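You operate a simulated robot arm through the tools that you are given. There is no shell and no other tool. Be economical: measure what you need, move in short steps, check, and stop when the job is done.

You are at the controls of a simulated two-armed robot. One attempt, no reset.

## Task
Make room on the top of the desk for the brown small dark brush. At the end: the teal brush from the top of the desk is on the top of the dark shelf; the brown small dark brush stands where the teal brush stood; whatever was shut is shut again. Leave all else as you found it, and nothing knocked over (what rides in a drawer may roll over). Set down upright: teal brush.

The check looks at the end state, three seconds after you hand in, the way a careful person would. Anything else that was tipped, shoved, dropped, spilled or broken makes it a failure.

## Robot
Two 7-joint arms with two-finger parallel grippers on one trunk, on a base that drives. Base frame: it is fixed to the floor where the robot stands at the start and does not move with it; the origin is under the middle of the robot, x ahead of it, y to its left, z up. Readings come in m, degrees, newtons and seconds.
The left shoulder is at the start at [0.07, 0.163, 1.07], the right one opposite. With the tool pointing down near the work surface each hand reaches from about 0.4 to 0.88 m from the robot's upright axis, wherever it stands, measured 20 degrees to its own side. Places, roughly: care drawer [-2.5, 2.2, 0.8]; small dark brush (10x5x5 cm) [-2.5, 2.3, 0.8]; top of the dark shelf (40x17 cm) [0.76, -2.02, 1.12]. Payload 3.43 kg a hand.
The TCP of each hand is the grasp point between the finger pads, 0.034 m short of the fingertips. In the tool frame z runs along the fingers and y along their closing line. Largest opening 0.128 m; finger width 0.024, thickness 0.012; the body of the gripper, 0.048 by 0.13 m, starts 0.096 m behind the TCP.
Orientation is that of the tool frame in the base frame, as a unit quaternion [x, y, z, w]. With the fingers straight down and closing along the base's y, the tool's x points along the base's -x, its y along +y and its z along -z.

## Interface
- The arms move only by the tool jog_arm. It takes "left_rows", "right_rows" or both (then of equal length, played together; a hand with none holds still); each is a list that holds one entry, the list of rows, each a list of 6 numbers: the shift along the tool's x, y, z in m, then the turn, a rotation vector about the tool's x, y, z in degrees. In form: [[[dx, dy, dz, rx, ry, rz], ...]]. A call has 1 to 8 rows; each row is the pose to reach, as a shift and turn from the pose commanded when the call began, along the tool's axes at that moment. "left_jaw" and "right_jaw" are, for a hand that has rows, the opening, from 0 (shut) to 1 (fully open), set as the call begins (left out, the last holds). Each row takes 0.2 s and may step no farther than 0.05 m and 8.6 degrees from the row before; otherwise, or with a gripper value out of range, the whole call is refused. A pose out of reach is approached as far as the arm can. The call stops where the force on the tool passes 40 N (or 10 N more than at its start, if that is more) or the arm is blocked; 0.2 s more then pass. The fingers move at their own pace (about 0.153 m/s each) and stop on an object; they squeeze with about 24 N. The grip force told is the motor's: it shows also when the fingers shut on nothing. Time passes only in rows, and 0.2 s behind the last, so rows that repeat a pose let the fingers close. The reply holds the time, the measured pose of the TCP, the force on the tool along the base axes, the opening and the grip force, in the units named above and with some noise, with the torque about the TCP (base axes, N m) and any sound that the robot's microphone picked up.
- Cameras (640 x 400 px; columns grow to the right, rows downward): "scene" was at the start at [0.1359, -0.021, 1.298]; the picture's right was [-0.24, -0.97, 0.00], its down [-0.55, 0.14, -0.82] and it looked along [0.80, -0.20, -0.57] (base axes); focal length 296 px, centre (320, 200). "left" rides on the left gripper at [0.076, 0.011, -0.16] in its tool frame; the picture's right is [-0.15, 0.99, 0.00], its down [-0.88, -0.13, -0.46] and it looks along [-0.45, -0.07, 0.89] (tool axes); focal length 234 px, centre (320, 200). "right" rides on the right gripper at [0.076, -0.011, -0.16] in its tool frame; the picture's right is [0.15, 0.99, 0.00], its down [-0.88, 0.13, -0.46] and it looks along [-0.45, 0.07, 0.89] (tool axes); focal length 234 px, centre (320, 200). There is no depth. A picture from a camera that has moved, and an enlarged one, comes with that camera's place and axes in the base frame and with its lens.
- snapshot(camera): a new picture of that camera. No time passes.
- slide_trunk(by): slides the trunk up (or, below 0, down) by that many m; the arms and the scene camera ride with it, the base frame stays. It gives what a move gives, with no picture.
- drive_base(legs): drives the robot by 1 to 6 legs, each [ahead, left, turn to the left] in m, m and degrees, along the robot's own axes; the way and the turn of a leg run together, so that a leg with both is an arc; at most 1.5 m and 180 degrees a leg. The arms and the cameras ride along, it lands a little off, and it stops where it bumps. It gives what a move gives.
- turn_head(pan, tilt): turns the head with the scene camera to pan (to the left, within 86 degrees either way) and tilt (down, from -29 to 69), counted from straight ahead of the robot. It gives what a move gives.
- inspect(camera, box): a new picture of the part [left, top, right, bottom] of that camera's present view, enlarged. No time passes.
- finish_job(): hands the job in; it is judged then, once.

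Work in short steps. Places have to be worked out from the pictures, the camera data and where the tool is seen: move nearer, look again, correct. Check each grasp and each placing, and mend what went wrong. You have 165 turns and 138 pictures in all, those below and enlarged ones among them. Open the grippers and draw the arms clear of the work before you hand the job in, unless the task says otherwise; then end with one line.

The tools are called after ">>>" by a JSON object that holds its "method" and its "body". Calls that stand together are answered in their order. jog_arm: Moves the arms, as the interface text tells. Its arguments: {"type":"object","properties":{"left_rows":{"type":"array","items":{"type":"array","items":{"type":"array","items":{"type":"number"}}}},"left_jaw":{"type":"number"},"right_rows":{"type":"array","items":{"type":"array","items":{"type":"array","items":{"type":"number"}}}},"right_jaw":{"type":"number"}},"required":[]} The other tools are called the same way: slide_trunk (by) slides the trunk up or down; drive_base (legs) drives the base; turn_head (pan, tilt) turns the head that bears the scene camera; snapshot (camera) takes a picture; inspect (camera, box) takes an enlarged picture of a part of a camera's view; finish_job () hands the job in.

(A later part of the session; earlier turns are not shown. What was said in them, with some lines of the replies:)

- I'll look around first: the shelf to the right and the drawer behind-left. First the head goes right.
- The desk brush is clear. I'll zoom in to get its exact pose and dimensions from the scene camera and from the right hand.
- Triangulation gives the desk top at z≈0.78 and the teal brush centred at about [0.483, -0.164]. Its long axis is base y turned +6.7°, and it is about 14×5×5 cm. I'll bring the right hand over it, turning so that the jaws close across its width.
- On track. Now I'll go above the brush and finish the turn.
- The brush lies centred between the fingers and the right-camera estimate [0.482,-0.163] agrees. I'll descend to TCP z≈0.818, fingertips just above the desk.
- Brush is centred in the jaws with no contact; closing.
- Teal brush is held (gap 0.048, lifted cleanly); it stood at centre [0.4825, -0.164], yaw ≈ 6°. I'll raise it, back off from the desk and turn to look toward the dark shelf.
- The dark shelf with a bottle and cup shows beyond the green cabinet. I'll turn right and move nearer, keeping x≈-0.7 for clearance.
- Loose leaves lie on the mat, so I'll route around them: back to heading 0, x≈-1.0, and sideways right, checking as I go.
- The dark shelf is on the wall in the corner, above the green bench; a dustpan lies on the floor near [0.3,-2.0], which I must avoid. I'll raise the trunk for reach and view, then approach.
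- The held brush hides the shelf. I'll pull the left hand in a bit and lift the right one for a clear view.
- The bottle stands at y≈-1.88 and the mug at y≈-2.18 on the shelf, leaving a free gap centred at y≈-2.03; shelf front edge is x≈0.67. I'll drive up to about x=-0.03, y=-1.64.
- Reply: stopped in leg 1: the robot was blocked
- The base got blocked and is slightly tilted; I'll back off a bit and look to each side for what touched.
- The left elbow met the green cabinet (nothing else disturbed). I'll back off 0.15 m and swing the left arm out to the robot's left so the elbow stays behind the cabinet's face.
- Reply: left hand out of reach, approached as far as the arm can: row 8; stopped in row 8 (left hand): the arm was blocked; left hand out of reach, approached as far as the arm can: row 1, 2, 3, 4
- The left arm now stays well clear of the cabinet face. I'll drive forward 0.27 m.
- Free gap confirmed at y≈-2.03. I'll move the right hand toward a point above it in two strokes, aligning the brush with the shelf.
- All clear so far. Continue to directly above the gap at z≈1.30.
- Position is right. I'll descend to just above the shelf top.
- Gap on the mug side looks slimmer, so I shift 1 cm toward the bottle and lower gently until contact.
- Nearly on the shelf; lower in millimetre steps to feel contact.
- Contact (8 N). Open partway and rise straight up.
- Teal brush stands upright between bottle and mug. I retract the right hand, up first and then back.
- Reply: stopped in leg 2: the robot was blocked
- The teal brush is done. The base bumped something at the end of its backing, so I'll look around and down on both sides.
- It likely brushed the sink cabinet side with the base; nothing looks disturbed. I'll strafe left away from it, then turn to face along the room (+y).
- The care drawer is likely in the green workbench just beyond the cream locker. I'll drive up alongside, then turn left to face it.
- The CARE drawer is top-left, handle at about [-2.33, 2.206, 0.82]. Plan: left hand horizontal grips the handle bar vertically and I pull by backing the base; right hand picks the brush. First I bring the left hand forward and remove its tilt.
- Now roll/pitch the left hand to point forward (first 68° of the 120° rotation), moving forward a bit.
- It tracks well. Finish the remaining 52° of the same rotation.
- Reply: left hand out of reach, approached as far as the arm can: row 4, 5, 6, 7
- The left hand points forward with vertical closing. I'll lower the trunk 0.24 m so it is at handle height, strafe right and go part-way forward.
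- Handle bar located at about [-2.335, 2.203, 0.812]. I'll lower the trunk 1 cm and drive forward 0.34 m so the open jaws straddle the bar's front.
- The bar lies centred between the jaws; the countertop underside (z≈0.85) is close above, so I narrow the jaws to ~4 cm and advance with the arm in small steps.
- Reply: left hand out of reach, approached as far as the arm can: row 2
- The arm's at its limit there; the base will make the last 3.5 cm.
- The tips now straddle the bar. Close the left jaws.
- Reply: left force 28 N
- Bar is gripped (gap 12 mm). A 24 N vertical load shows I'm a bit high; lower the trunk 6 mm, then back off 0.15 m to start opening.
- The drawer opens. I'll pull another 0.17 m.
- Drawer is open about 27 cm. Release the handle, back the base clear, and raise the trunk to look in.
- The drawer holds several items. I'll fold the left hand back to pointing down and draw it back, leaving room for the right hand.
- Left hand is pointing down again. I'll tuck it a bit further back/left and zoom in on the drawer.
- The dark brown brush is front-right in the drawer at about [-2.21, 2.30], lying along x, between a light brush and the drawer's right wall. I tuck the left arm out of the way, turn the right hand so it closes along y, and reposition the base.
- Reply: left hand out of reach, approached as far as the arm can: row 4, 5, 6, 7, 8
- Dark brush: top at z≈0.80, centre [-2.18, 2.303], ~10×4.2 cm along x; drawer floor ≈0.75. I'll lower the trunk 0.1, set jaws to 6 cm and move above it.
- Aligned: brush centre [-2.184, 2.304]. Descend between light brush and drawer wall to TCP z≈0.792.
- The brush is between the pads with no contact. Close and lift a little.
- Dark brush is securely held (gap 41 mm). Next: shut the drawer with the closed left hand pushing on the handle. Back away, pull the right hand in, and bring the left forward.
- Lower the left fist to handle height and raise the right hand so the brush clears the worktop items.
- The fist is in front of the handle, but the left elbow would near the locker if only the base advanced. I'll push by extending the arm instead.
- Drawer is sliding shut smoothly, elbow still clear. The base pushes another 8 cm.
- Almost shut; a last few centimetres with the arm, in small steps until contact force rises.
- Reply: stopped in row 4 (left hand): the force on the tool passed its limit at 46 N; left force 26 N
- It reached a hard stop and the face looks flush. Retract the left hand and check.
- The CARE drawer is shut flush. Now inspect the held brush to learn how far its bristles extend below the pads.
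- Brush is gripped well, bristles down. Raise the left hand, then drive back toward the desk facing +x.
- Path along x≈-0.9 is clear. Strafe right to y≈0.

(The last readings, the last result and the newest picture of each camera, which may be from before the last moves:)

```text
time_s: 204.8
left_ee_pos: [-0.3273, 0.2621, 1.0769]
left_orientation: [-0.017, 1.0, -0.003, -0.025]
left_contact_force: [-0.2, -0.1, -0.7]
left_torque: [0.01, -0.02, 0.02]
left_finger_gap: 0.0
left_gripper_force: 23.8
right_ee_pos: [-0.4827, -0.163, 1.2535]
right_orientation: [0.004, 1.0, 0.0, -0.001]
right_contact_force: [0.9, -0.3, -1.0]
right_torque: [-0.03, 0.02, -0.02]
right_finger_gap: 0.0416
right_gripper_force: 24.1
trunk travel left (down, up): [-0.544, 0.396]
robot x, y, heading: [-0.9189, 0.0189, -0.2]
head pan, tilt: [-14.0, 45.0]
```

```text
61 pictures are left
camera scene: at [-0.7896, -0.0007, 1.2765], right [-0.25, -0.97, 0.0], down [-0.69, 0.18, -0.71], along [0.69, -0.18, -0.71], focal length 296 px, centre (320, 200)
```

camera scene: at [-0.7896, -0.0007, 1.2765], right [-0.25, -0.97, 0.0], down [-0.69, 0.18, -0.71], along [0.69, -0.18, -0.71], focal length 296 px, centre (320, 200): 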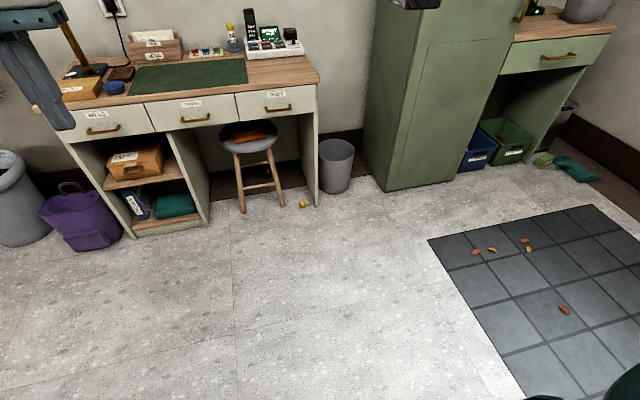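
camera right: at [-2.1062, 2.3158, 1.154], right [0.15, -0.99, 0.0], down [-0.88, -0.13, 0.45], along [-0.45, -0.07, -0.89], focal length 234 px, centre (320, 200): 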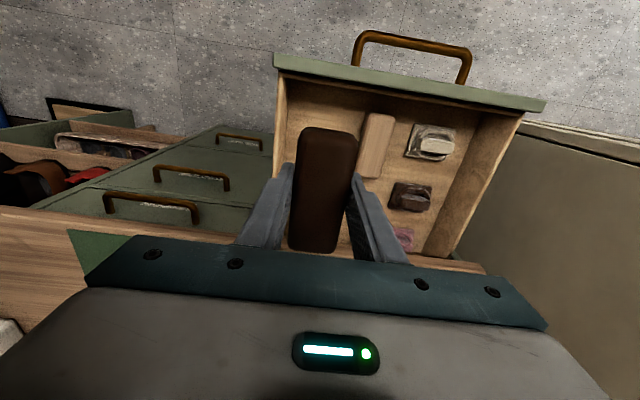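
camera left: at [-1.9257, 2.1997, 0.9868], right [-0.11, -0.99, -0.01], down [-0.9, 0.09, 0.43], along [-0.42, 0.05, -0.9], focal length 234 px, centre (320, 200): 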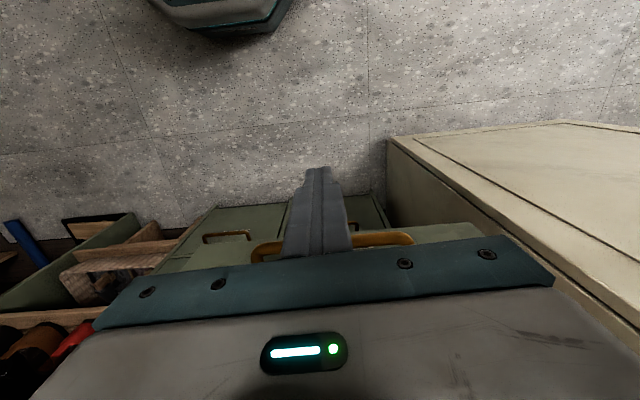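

The desk area is as before. I pull the left hand back 10 cm, turn the right hand +84° so the brush lies along the teal brush's old direction, and drive up.

>>> {"method": "jog_arm", "body": {"left_rows": [[[0.02, 0, 0, 0, 0, 0], [0.04, 0, 0, 0, 0, 0], [0.06, 0, 0, 0, 0, 0], [0.08, 0, 0, 0, 0, 0], [0.1, 0, 0, 0, 0, 0], [0.1, 0, 0, 0, 0, 0], [0.1, 0, 0, 0, 0, 0], [0.1, 0, 0, 0, 0, 0]]], "right_rows": [[[0, 0, 0, 0, 0, 8.5], [0, 0, 0, 0, 0, 17], [0, 0, 0, 0, 0, 25.5], [0, 0, 0, 0, 0, 34], [0, 0, 0, 0, 0, 42.5], [0, 0, 0, 0, 0, 51], [0, 0, 0, 0, 0, 59.5], [0, 0, 0, 0, 0, 68]]]}}

>>> {"method": "jog_arm", "body": {"right_rows": [[[0, 0, 0, 0, 0, 8], [0, 0, 0, 0, 0, 16]]]}}

>>> {"method": "drive_base", "body": {"legs": [[0.7, -0.02, 0], [0.2, 0, 0]]}}

>>> {"method": "turn_head", "body": {"pan": -14, "tilt": 60}}

>>> {"method": "snapshot", "body": {"camera": "scene"}}

```text
time_s: 206.6
left_ee_pos: [-0.4274, 0.2598, 1.081]
left_orientation: [-0.017, 1.0, -0.004, -0.024]
left_contact_force: [0.5, -0.1, 0.4]
left_torque: [0.02, -0.01, -0.02]
left_finger_gap: 0.0
left_gripper_force: 23.9
right_ee_pos: [-0.4836, -0.1633, 1.2525]
right_orientation: [0.564, 0.826, -0.001, -0.001]
right_contact_force: [0.0, 0.3, -0.3]
right_torque: [-0.01, 0.0, 0.02]
right_finger_gap: 0.0413
right_gripper_force: 24.1
trunk travel left (down, up): [-0.544, 0.396]
robot x, y, heading: [-0.9193, 0.018, -0.1]
head pan, tilt: [-14.0, 45.0]
```

```text
time_s: 207.2
left_ee_pos: [-0.4277, 0.2592, 1.0811]
left_orientation: [-0.017, 1.0, -0.003, -0.024]
left_contact_force: [0.3, 0.1, -0.6]
left_torque: [-0.02, 0.0, -0.03]
left_finger_gap: 0.0
left_gripper_force: 23.6
right_ee_pos: [-0.4839, -0.1642, 1.2516]
right_orientation: [0.672, 0.74, -0.001, -0.001]
right_contact_force: [0.0, 0.1, -0.5]
right_torque: [0.0, -0.01, 0.04]
right_finger_gap: 0.0414
right_gripper_force: 24.2
trunk travel left (down, up): [-0.544, 0.396]
robot x, y, heading: [-0.921, 0.0199, -0.4]
head pan, tilt: [-14.0, 45.0]
```

```text
time_s: 212.2
left_ee_pos: [0.4671, 0.2475, 1.0824]
left_orientation: [-0.022, 0.999, -0.003, -0.024]
left_contact_force: [0.2, -0.3, -0.9]
left_torque: [0.03, 0.01, -0.05]
left_finger_gap: 0.0
left_gripper_force: 24.2
right_ee_pos: [0.4162, -0.1774, 1.2523]
right_orientation: [0.668, 0.744, -0.001, 0.0]
right_contact_force: [-0.6, 0.0, -0.9]
right_torque: [0.01, 0.02, -0.01]
right_finger_gap: 0.0417
right_gripper_force: 23.7
trunk travel left (down, up): [-0.544, 0.396]
robot x, y, heading: [-0.0249, -0.0006, 0.2]
head pan, tilt: [-14.0, 45.0]
```

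```text
time_s: 213.0
left_ee_pos: [0.4666, 0.2464, 1.0821]
left_orientation: [-0.023, 0.999, -0.003, -0.025]
left_contact_force: [0.3, -0.3, 0.1]
left_torque: [0.0, -0.02, -0.01]
left_finger_gap: 0.0
left_gripper_force: 23.4
right_ee_pos: [0.4152, -0.1766, 1.2522]
right_orientation: [0.668, 0.744, -0.001, 0.0]
right_contact_force: [1.1, 0.1, -1.2]
right_torque: [0.0, -0.01, -0.06]
right_finger_gap: 0.0415
right_gripper_force: 24.2
trunk travel left (down, up): [-0.544, 0.396]
robot x, y, heading: [-0.0186, 0.0007, 0.5]
head pan, tilt: [-14.0, 60.0]
```

```text
60 pictures are left
camera scene: at [0.0927, -0.0145, 1.2571], right [-0.24, -0.97, 0.0], down [-0.84, 0.2, -0.5], along [0.49, -0.12, -0.87], focal length 296 px, centre (320, 200)
```

scene: 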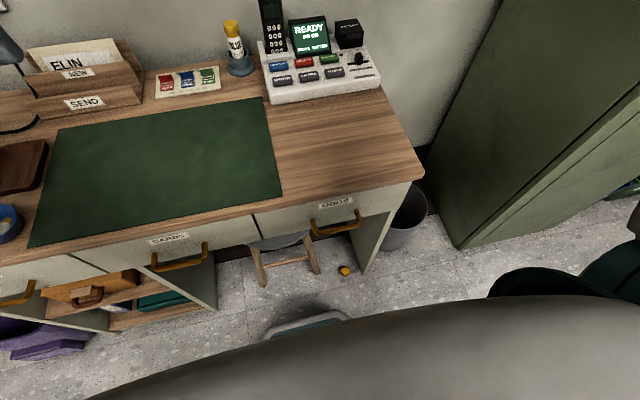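

The spot is free. Lower the right hand over the teal brush's old place [0.4825, -0.164].

>>> {"method": "jog_arm", "body": {"right_rows": [[[0.001, 0.009, 0.044, 0, 0, 0], [0.002, 0.018, 0.088, 0, 0, 0], [0.003, 0.026, 0.132, 0, 0, 0], [0.003, 0.035, 0.176, 0, 0, 0], [0.004, 0.043, 0.22, 0, 0, 0], [0.005, 0.052, 0.264, 0, 0, 0], [0.006, 0.06, 0.308, 0, 0, 0], [0.006, 0.068, 0.352, 0, 0, 0]]]}}

>>> {"method": "snapshot", "body": {"camera": "scene"}}

>>> {"method": "snapshot", "body": {"camera": "right"}}

```text
time_s: 214.8
left_ee_pos: [0.4664, 0.2453, 1.082]
left_orientation: [-0.022, 0.999, -0.003, -0.024]
left_contact_force: [-0.1, 0.2, -0.3]
left_torque: [0.05, 0.01, -0.01]
left_finger_gap: 0.0
left_gripper_force: 24.7
right_ee_pos: [0.4819, -0.1644, 0.8985]
right_orientation: [0.668, 0.744, 0.0, 0.0]
right_contact_force: [0.3, 0.2, -1.7]
right_torque: [0.01, 0.02, -0.01]
right_finger_gap: 0.0414
right_gripper_force: 24.2
trunk travel left (down, up): [-0.544, 0.396]
robot x, y, heading: [-0.0192, 0.0016, 0.4]
head pan, tilt: [-14.0, 60.0]
```

```text
59 pictures are left
camera scene: at [0.0937, -0.0149, 1.257], right [-0.24, -0.97, 0.0], down [-0.84, 0.21, -0.5], along [0.48, -0.12, -0.87], focal length 296 px, centre (320, 200)
```

scene: 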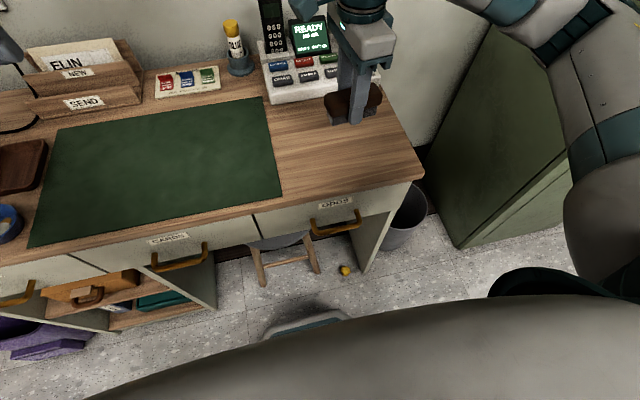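

```text
58 pictures are left
camera right: at [0.4648, -0.091, 1.0579], right [0.97, 0.25, 0.0], down [0.23, -0.86, 0.45], along [0.11, -0.44, -0.89], focal length 234 px, centre (320, 200)
```

right: 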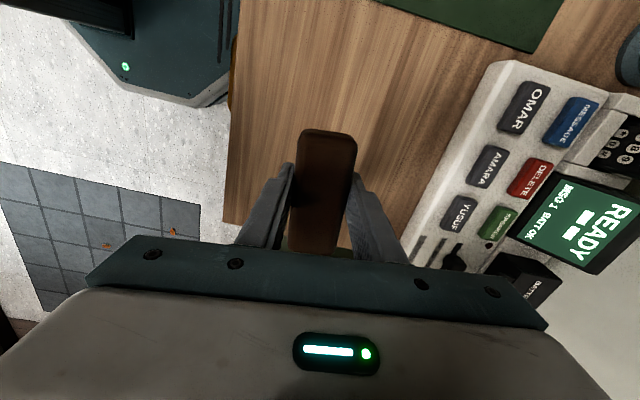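

The view matches the one taken above the teal brush. Descend to z≈0.828, then feel for contact.

>>> {"method": "jog_arm", "body": {"right_rows": [[[0, 0, 0.03, 0, 0, 0], [0, 0, 0.055, 0, 0, 0], [0, 0, 0.068, 0, 0, 0], [0, 0, 0.073, 0, 0, 0], [0, 0, 0.076, 0, 0, 0]]]}}

>>> {"method": "inspect", "body": {"camera": "scene", "box": [280, 60, 440, 180]}}

```text
time_s: 216.0
left_ee_pos: [0.4665, 0.2457, 1.0809]
left_orientation: [-0.022, 0.999, -0.004, -0.024]
left_contact_force: [-0.6, 0.3, 0.5]
left_torque: [0.01, 0.01, 0.0]
left_finger_gap: 0.0001
left_gripper_force: 24.1
right_ee_pos: [0.4817, -0.1634, 0.8214]
right_orientation: [0.668, 0.744, -0.001, 0.0]
right_contact_force: [0.4, -0.3, -0.3]
right_torque: [-0.02, -0.02, -0.06]
right_finger_gap: 0.0415
right_gripper_force: 24.1
trunk travel left (down, up): [-0.544, 0.396]
robot x, y, heading: [-0.0287, -0.001, 0.4]
head pan, tilt: [-14.0, 60.0]
```

```text
3.33 times, centred on (360, 120) of scene
camera zoom: at [0.093, -0.0144, 1.257], right [-0.24, -0.97, 0.0], down [-0.84, 0.2, -0.5], along [0.49, -0.12, -0.87], focal length 988 px, centre (187, 467)
```

zoom: 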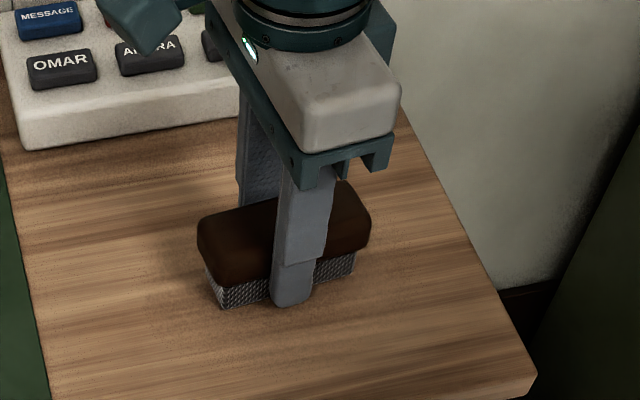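

Very near the desk; lower by millimetres until force shows.

>>> {"method": "jog_arm", "body": {"right_rows": [[[0, 0, 0.0015, 0, 0, 0], [0, 0, 0.003, 0, 0, 0], [0, 0, 0.003, 0, 0, 0]]]}}

```text
time_s: 216.8
left_ee_pos: [0.4662, 0.2457, 1.0818]
left_orientation: [-0.023, 0.999, -0.004, -0.024]
left_contact_force: [-0.2, 1.2, 0.5]
left_torque: [-0.01, -0.04, 0.01]
left_finger_gap: 0.0003
left_gripper_force: 24.2
right_ee_pos: [0.4817, -0.1645, 0.8215]
right_orientation: [0.667, 0.745, -0.001, 0.0]
right_contact_force: [-0.3, -1.2, 5.1]
right_torque: [0.21, -0.03, 0.01]
right_finger_gap: 0.0414
right_gripper_force: 23.7
trunk travel left (down, up): [-0.544, 0.396]
robot x, y, heading: [-0.0241, -0.0006, 0.1]
head pan, tilt: [-14.0, 60.0]
```

Contact (5 N). Release moderately and rise.

>>> {"method": "jog_arm", "body": {"right_rows": [[[0, 0, 0, 0, 0, 0], [0, 0, 0, 0, 0, 0], [0, 0, 0, 0, 0, 0]]], "right_jaw": 0.6}}

>>> {"method": "jog_arm", "body": {"right_rows": [[[0, 0, -0.02, 0, 0, 0], [0, 0, -0.06, 0, 0, 0], [0, 0, -0.11, 0, 0, 0], [0, 0, -0.16, 0, 0, 0], [0, 0, -0.21, 0, 0, 0], [0, 0, -0.26, 0, 0, 0]]]}}

>>> {"method": "snapshot", "body": {"camera": "scene"}}

>>> {"method": "inspect", "body": {"camera": "scene", "box": [280, 60, 440, 180]}}

```text
time_s: 217.6
left_ee_pos: [0.466, 0.2469, 1.0815]
left_orientation: [-0.022, 0.999, -0.004, -0.025]
left_contact_force: [-0.5, -0.2, 0.2]
left_torque: [0.03, -0.02, -0.01]
left_finger_gap: 0.0
left_gripper_force: 24.3
right_ee_pos: [0.4809, -0.1635, 0.8198]
right_orientation: [0.667, 0.745, -0.001, -0.001]
right_contact_force: [0.5, 0.0, 0.6]
right_torque: [0.01, 0.02, 0.03]
right_finger_gap: 0.0767
right_gripper_force: 0.1
trunk travel left (down, up): [-0.544, 0.396]
robot x, y, heading: [-0.025, 0.0034, 0.5]
head pan, tilt: [-14.0, 60.0]
```

```text
time_s: 219.0
left_ee_pos: [0.4649, 0.2466, 1.082]
left_orientation: [-0.022, 0.999, -0.003, -0.023]
left_contact_force: [-0.5, -0.3, 0.2]
left_torque: [0.01, 0.01, 0.04]
left_finger_gap: 0.0
left_gripper_force: 23.6
right_ee_pos: [0.4812, -0.165, 1.0823]
right_orientation: [0.668, 0.744, -0.001, -0.001]
right_contact_force: [-0.4, 0.0, 0.2]
right_torque: [0.02, 0.05, 0.0]
right_finger_gap: 0.0767
right_gripper_force: 0.0
trunk travel left (down, up): [-0.544, 0.396]
robot x, y, heading: [-0.0254, -0.0017, 0.0]
head pan, tilt: [-14.0, 60.0]
```

```text
56 pictures are left
camera scene: at [0.0916, -0.0138, 1.257], right [-0.24, -0.97, 0.0], down [-0.84, 0.2, -0.5], along [0.49, -0.12, -0.87], focal length 296 px, centre (320, 200)
```

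scene: 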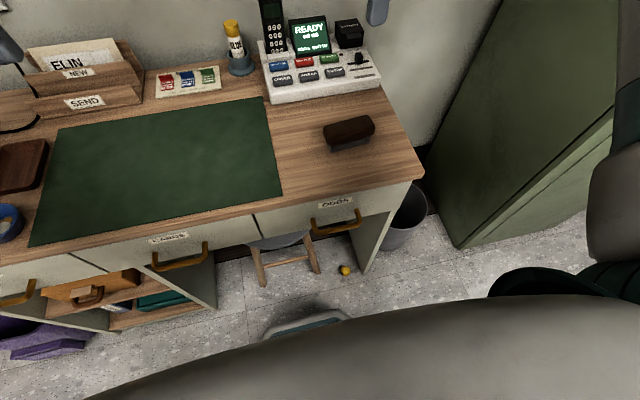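

```text
3.33 times, centred on (360, 120) of scene
camera zoom: at [0.0916, -0.0138, 1.257], right [-0.24, -0.97, 0.0], down [-0.84, 0.2, -0.5], along [0.49, -0.12, -0.87], focal length 988 px, centre (187, 467)
```

zoom: 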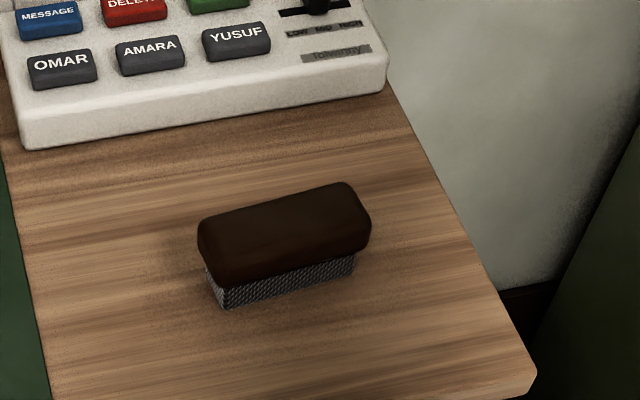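

The brown brush stands upright where the teal one stood. I'll open the left gripper, back away from the desk, and check the areas the arms passed (sill, cabinet).

>>> {"method": "jog_arm", "body": {"left_rows": [[[0, 0, 0, 0, 0, 0], [0, 0, 0, 0, 0, 0]]], "left_jaw": 1, "right_rows": [[[0, 0, 0, 0, 0, 0], [0, 0, 0, 0, 0, 0]]], "right_jaw": 1}}

>>> {"method": "drive_base", "body": {"legs": [[-0.6, 0, 0]]}}

>>> {"method": "turn_head", "body": {"pan": -80, "tilt": 20}}

>>> {"method": "snapshot", "body": {"camera": "scene"}}

>>> {"method": "turn_head", "body": {"pan": -14, "tilt": 35}}

>>> {"method": "snapshot", "body": {"camera": "scene"}}

```text
time_s: 219.6
left_ee_pos: [0.4679, 0.2461, 1.0805]
left_orientation: [-0.021, 0.999, -0.002, -0.024]
left_contact_force: [-0.5, 1.2, -0.1]
left_torque: [-0.01, -0.03, 0.02]
left_finger_gap: 0.128
left_gripper_force: 0.1
right_ee_pos: [0.4825, -0.1645, 1.0809]
right_orientation: [0.668, 0.745, -0.001, -0.001]
right_contact_force: [0.8, -1.3, 0.5]
right_torque: [0.03, 0.01, -0.02]
right_finger_gap: 0.1278
right_gripper_force: 0.1
trunk travel left (down, up): [-0.544, 0.396]
robot x, y, heading: [-0.0222, 0.0023, 0.3]
head pan, tilt: [-14.0, 60.0]
```

```text
time_s: 222.9
left_ee_pos: [-0.1284, 0.2429, 1.082]
left_orientation: [-0.024, 0.999, -0.004, -0.024]
left_contact_force: [-1.0, -0.1, 0.4]
left_torque: [0.0, -0.02, -0.02]
left_finger_gap: 0.1282
left_gripper_force: 0.0
right_ee_pos: [-0.1107, -0.1677, 1.0807]
right_orientation: [0.667, 0.745, -0.001, -0.001]
right_contact_force: [0.3, 0.9, 1.0]
right_torque: [0.03, -0.02, -0.03]
right_finger_gap: 0.1279
right_gripper_force: 0.1
trunk travel left (down, up): [-0.544, 0.396]
robot x, y, heading: [-0.6132, -0.0052, 0.2]
head pan, tilt: [-14.0, 60.0]
```

```text
time_s: 224.3
left_ee_pos: [-0.1276, 0.2414, 1.082]
left_orientation: [-0.025, 0.999, -0.004, -0.024]
left_contact_force: [-0.7, 0.2, -0.5]
left_torque: [0.03, 0.0, 0.0]
left_finger_gap: 0.128
left_gripper_force: 0.1
right_ee_pos: [-0.1106, -0.1689, 1.0821]
right_orientation: [0.667, 0.745, -0.001, -0.001]
right_contact_force: [0.5, 0.8, 0.5]
right_torque: [-0.01, -0.02, -0.02]
right_finger_gap: 0.1281
right_gripper_force: 0.1
trunk travel left (down, up): [-0.544, 0.396]
robot x, y, heading: [-0.6176, -0.0048, 0.4]
head pan, tilt: [-80.0, 20.0]
```

```text
54 pictures are left
camera scene: at [-0.5486, -0.0941, 1.3151], right [-0.98, -0.18, 0.0], down [-0.06, 0.34, -0.94], along [0.17, -0.92, -0.34], focal length 296 px, centre (320, 200)
```

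scene: 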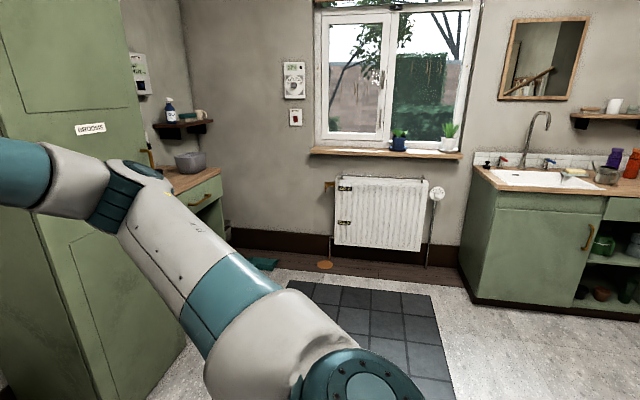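

```text
time_s: 225.7
left_ee_pos: [-0.1272, 0.2434, 1.0823]
left_orientation: [-0.024, 0.999, -0.004, -0.024]
left_contact_force: [-0.6, -0.1, 0.2]
left_torque: [-0.02, -0.04, -0.01]
left_finger_gap: 0.1278
left_gripper_force: 0.0
right_ee_pos: [-0.1102, -0.1678, 1.0817]
right_orientation: [0.667, 0.745, 0.0, 0.0]
right_contact_force: [0.1, -0.2, -0.3]
right_torque: [-0.03, 0.01, 0.01]
right_finger_gap: 0.128
right_gripper_force: 0.1
trunk travel left (down, up): [-0.544, 0.396]
robot x, y, heading: [-0.6108, -0.0031, 0.2]
head pan, tilt: [-14.0, 35.0]
```

```text
53 pictures are left
camera scene: at [-0.48, -0.0232, 1.2913], right [-0.24, -0.97, 0.0], down [-0.56, 0.13, -0.82], along [0.8, -0.19, -0.57], focal length 296 px, centre (320, 200)
```

scene: 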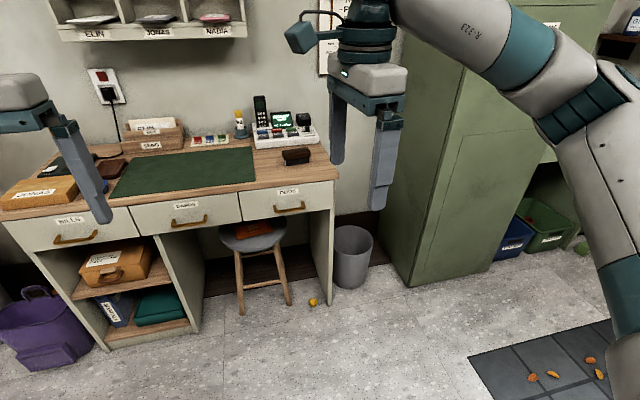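

Both brushes are placed, the drawer is shut, the sill and sink look untouched, and the grippers are open and clear. Handing in.

>>> {"method": "finish_job", "body": {}}

```text
The job is handed in.
```

The teal brush stands upright on top of the dark shelf, the small dark brown brush stands where it stood on the desk, and the CARE drawer is shut again. The left elbow bumped the green cabinet and the base bumped something near the sink while driving, but I saw nothing moved or knocked over in the later pictures.
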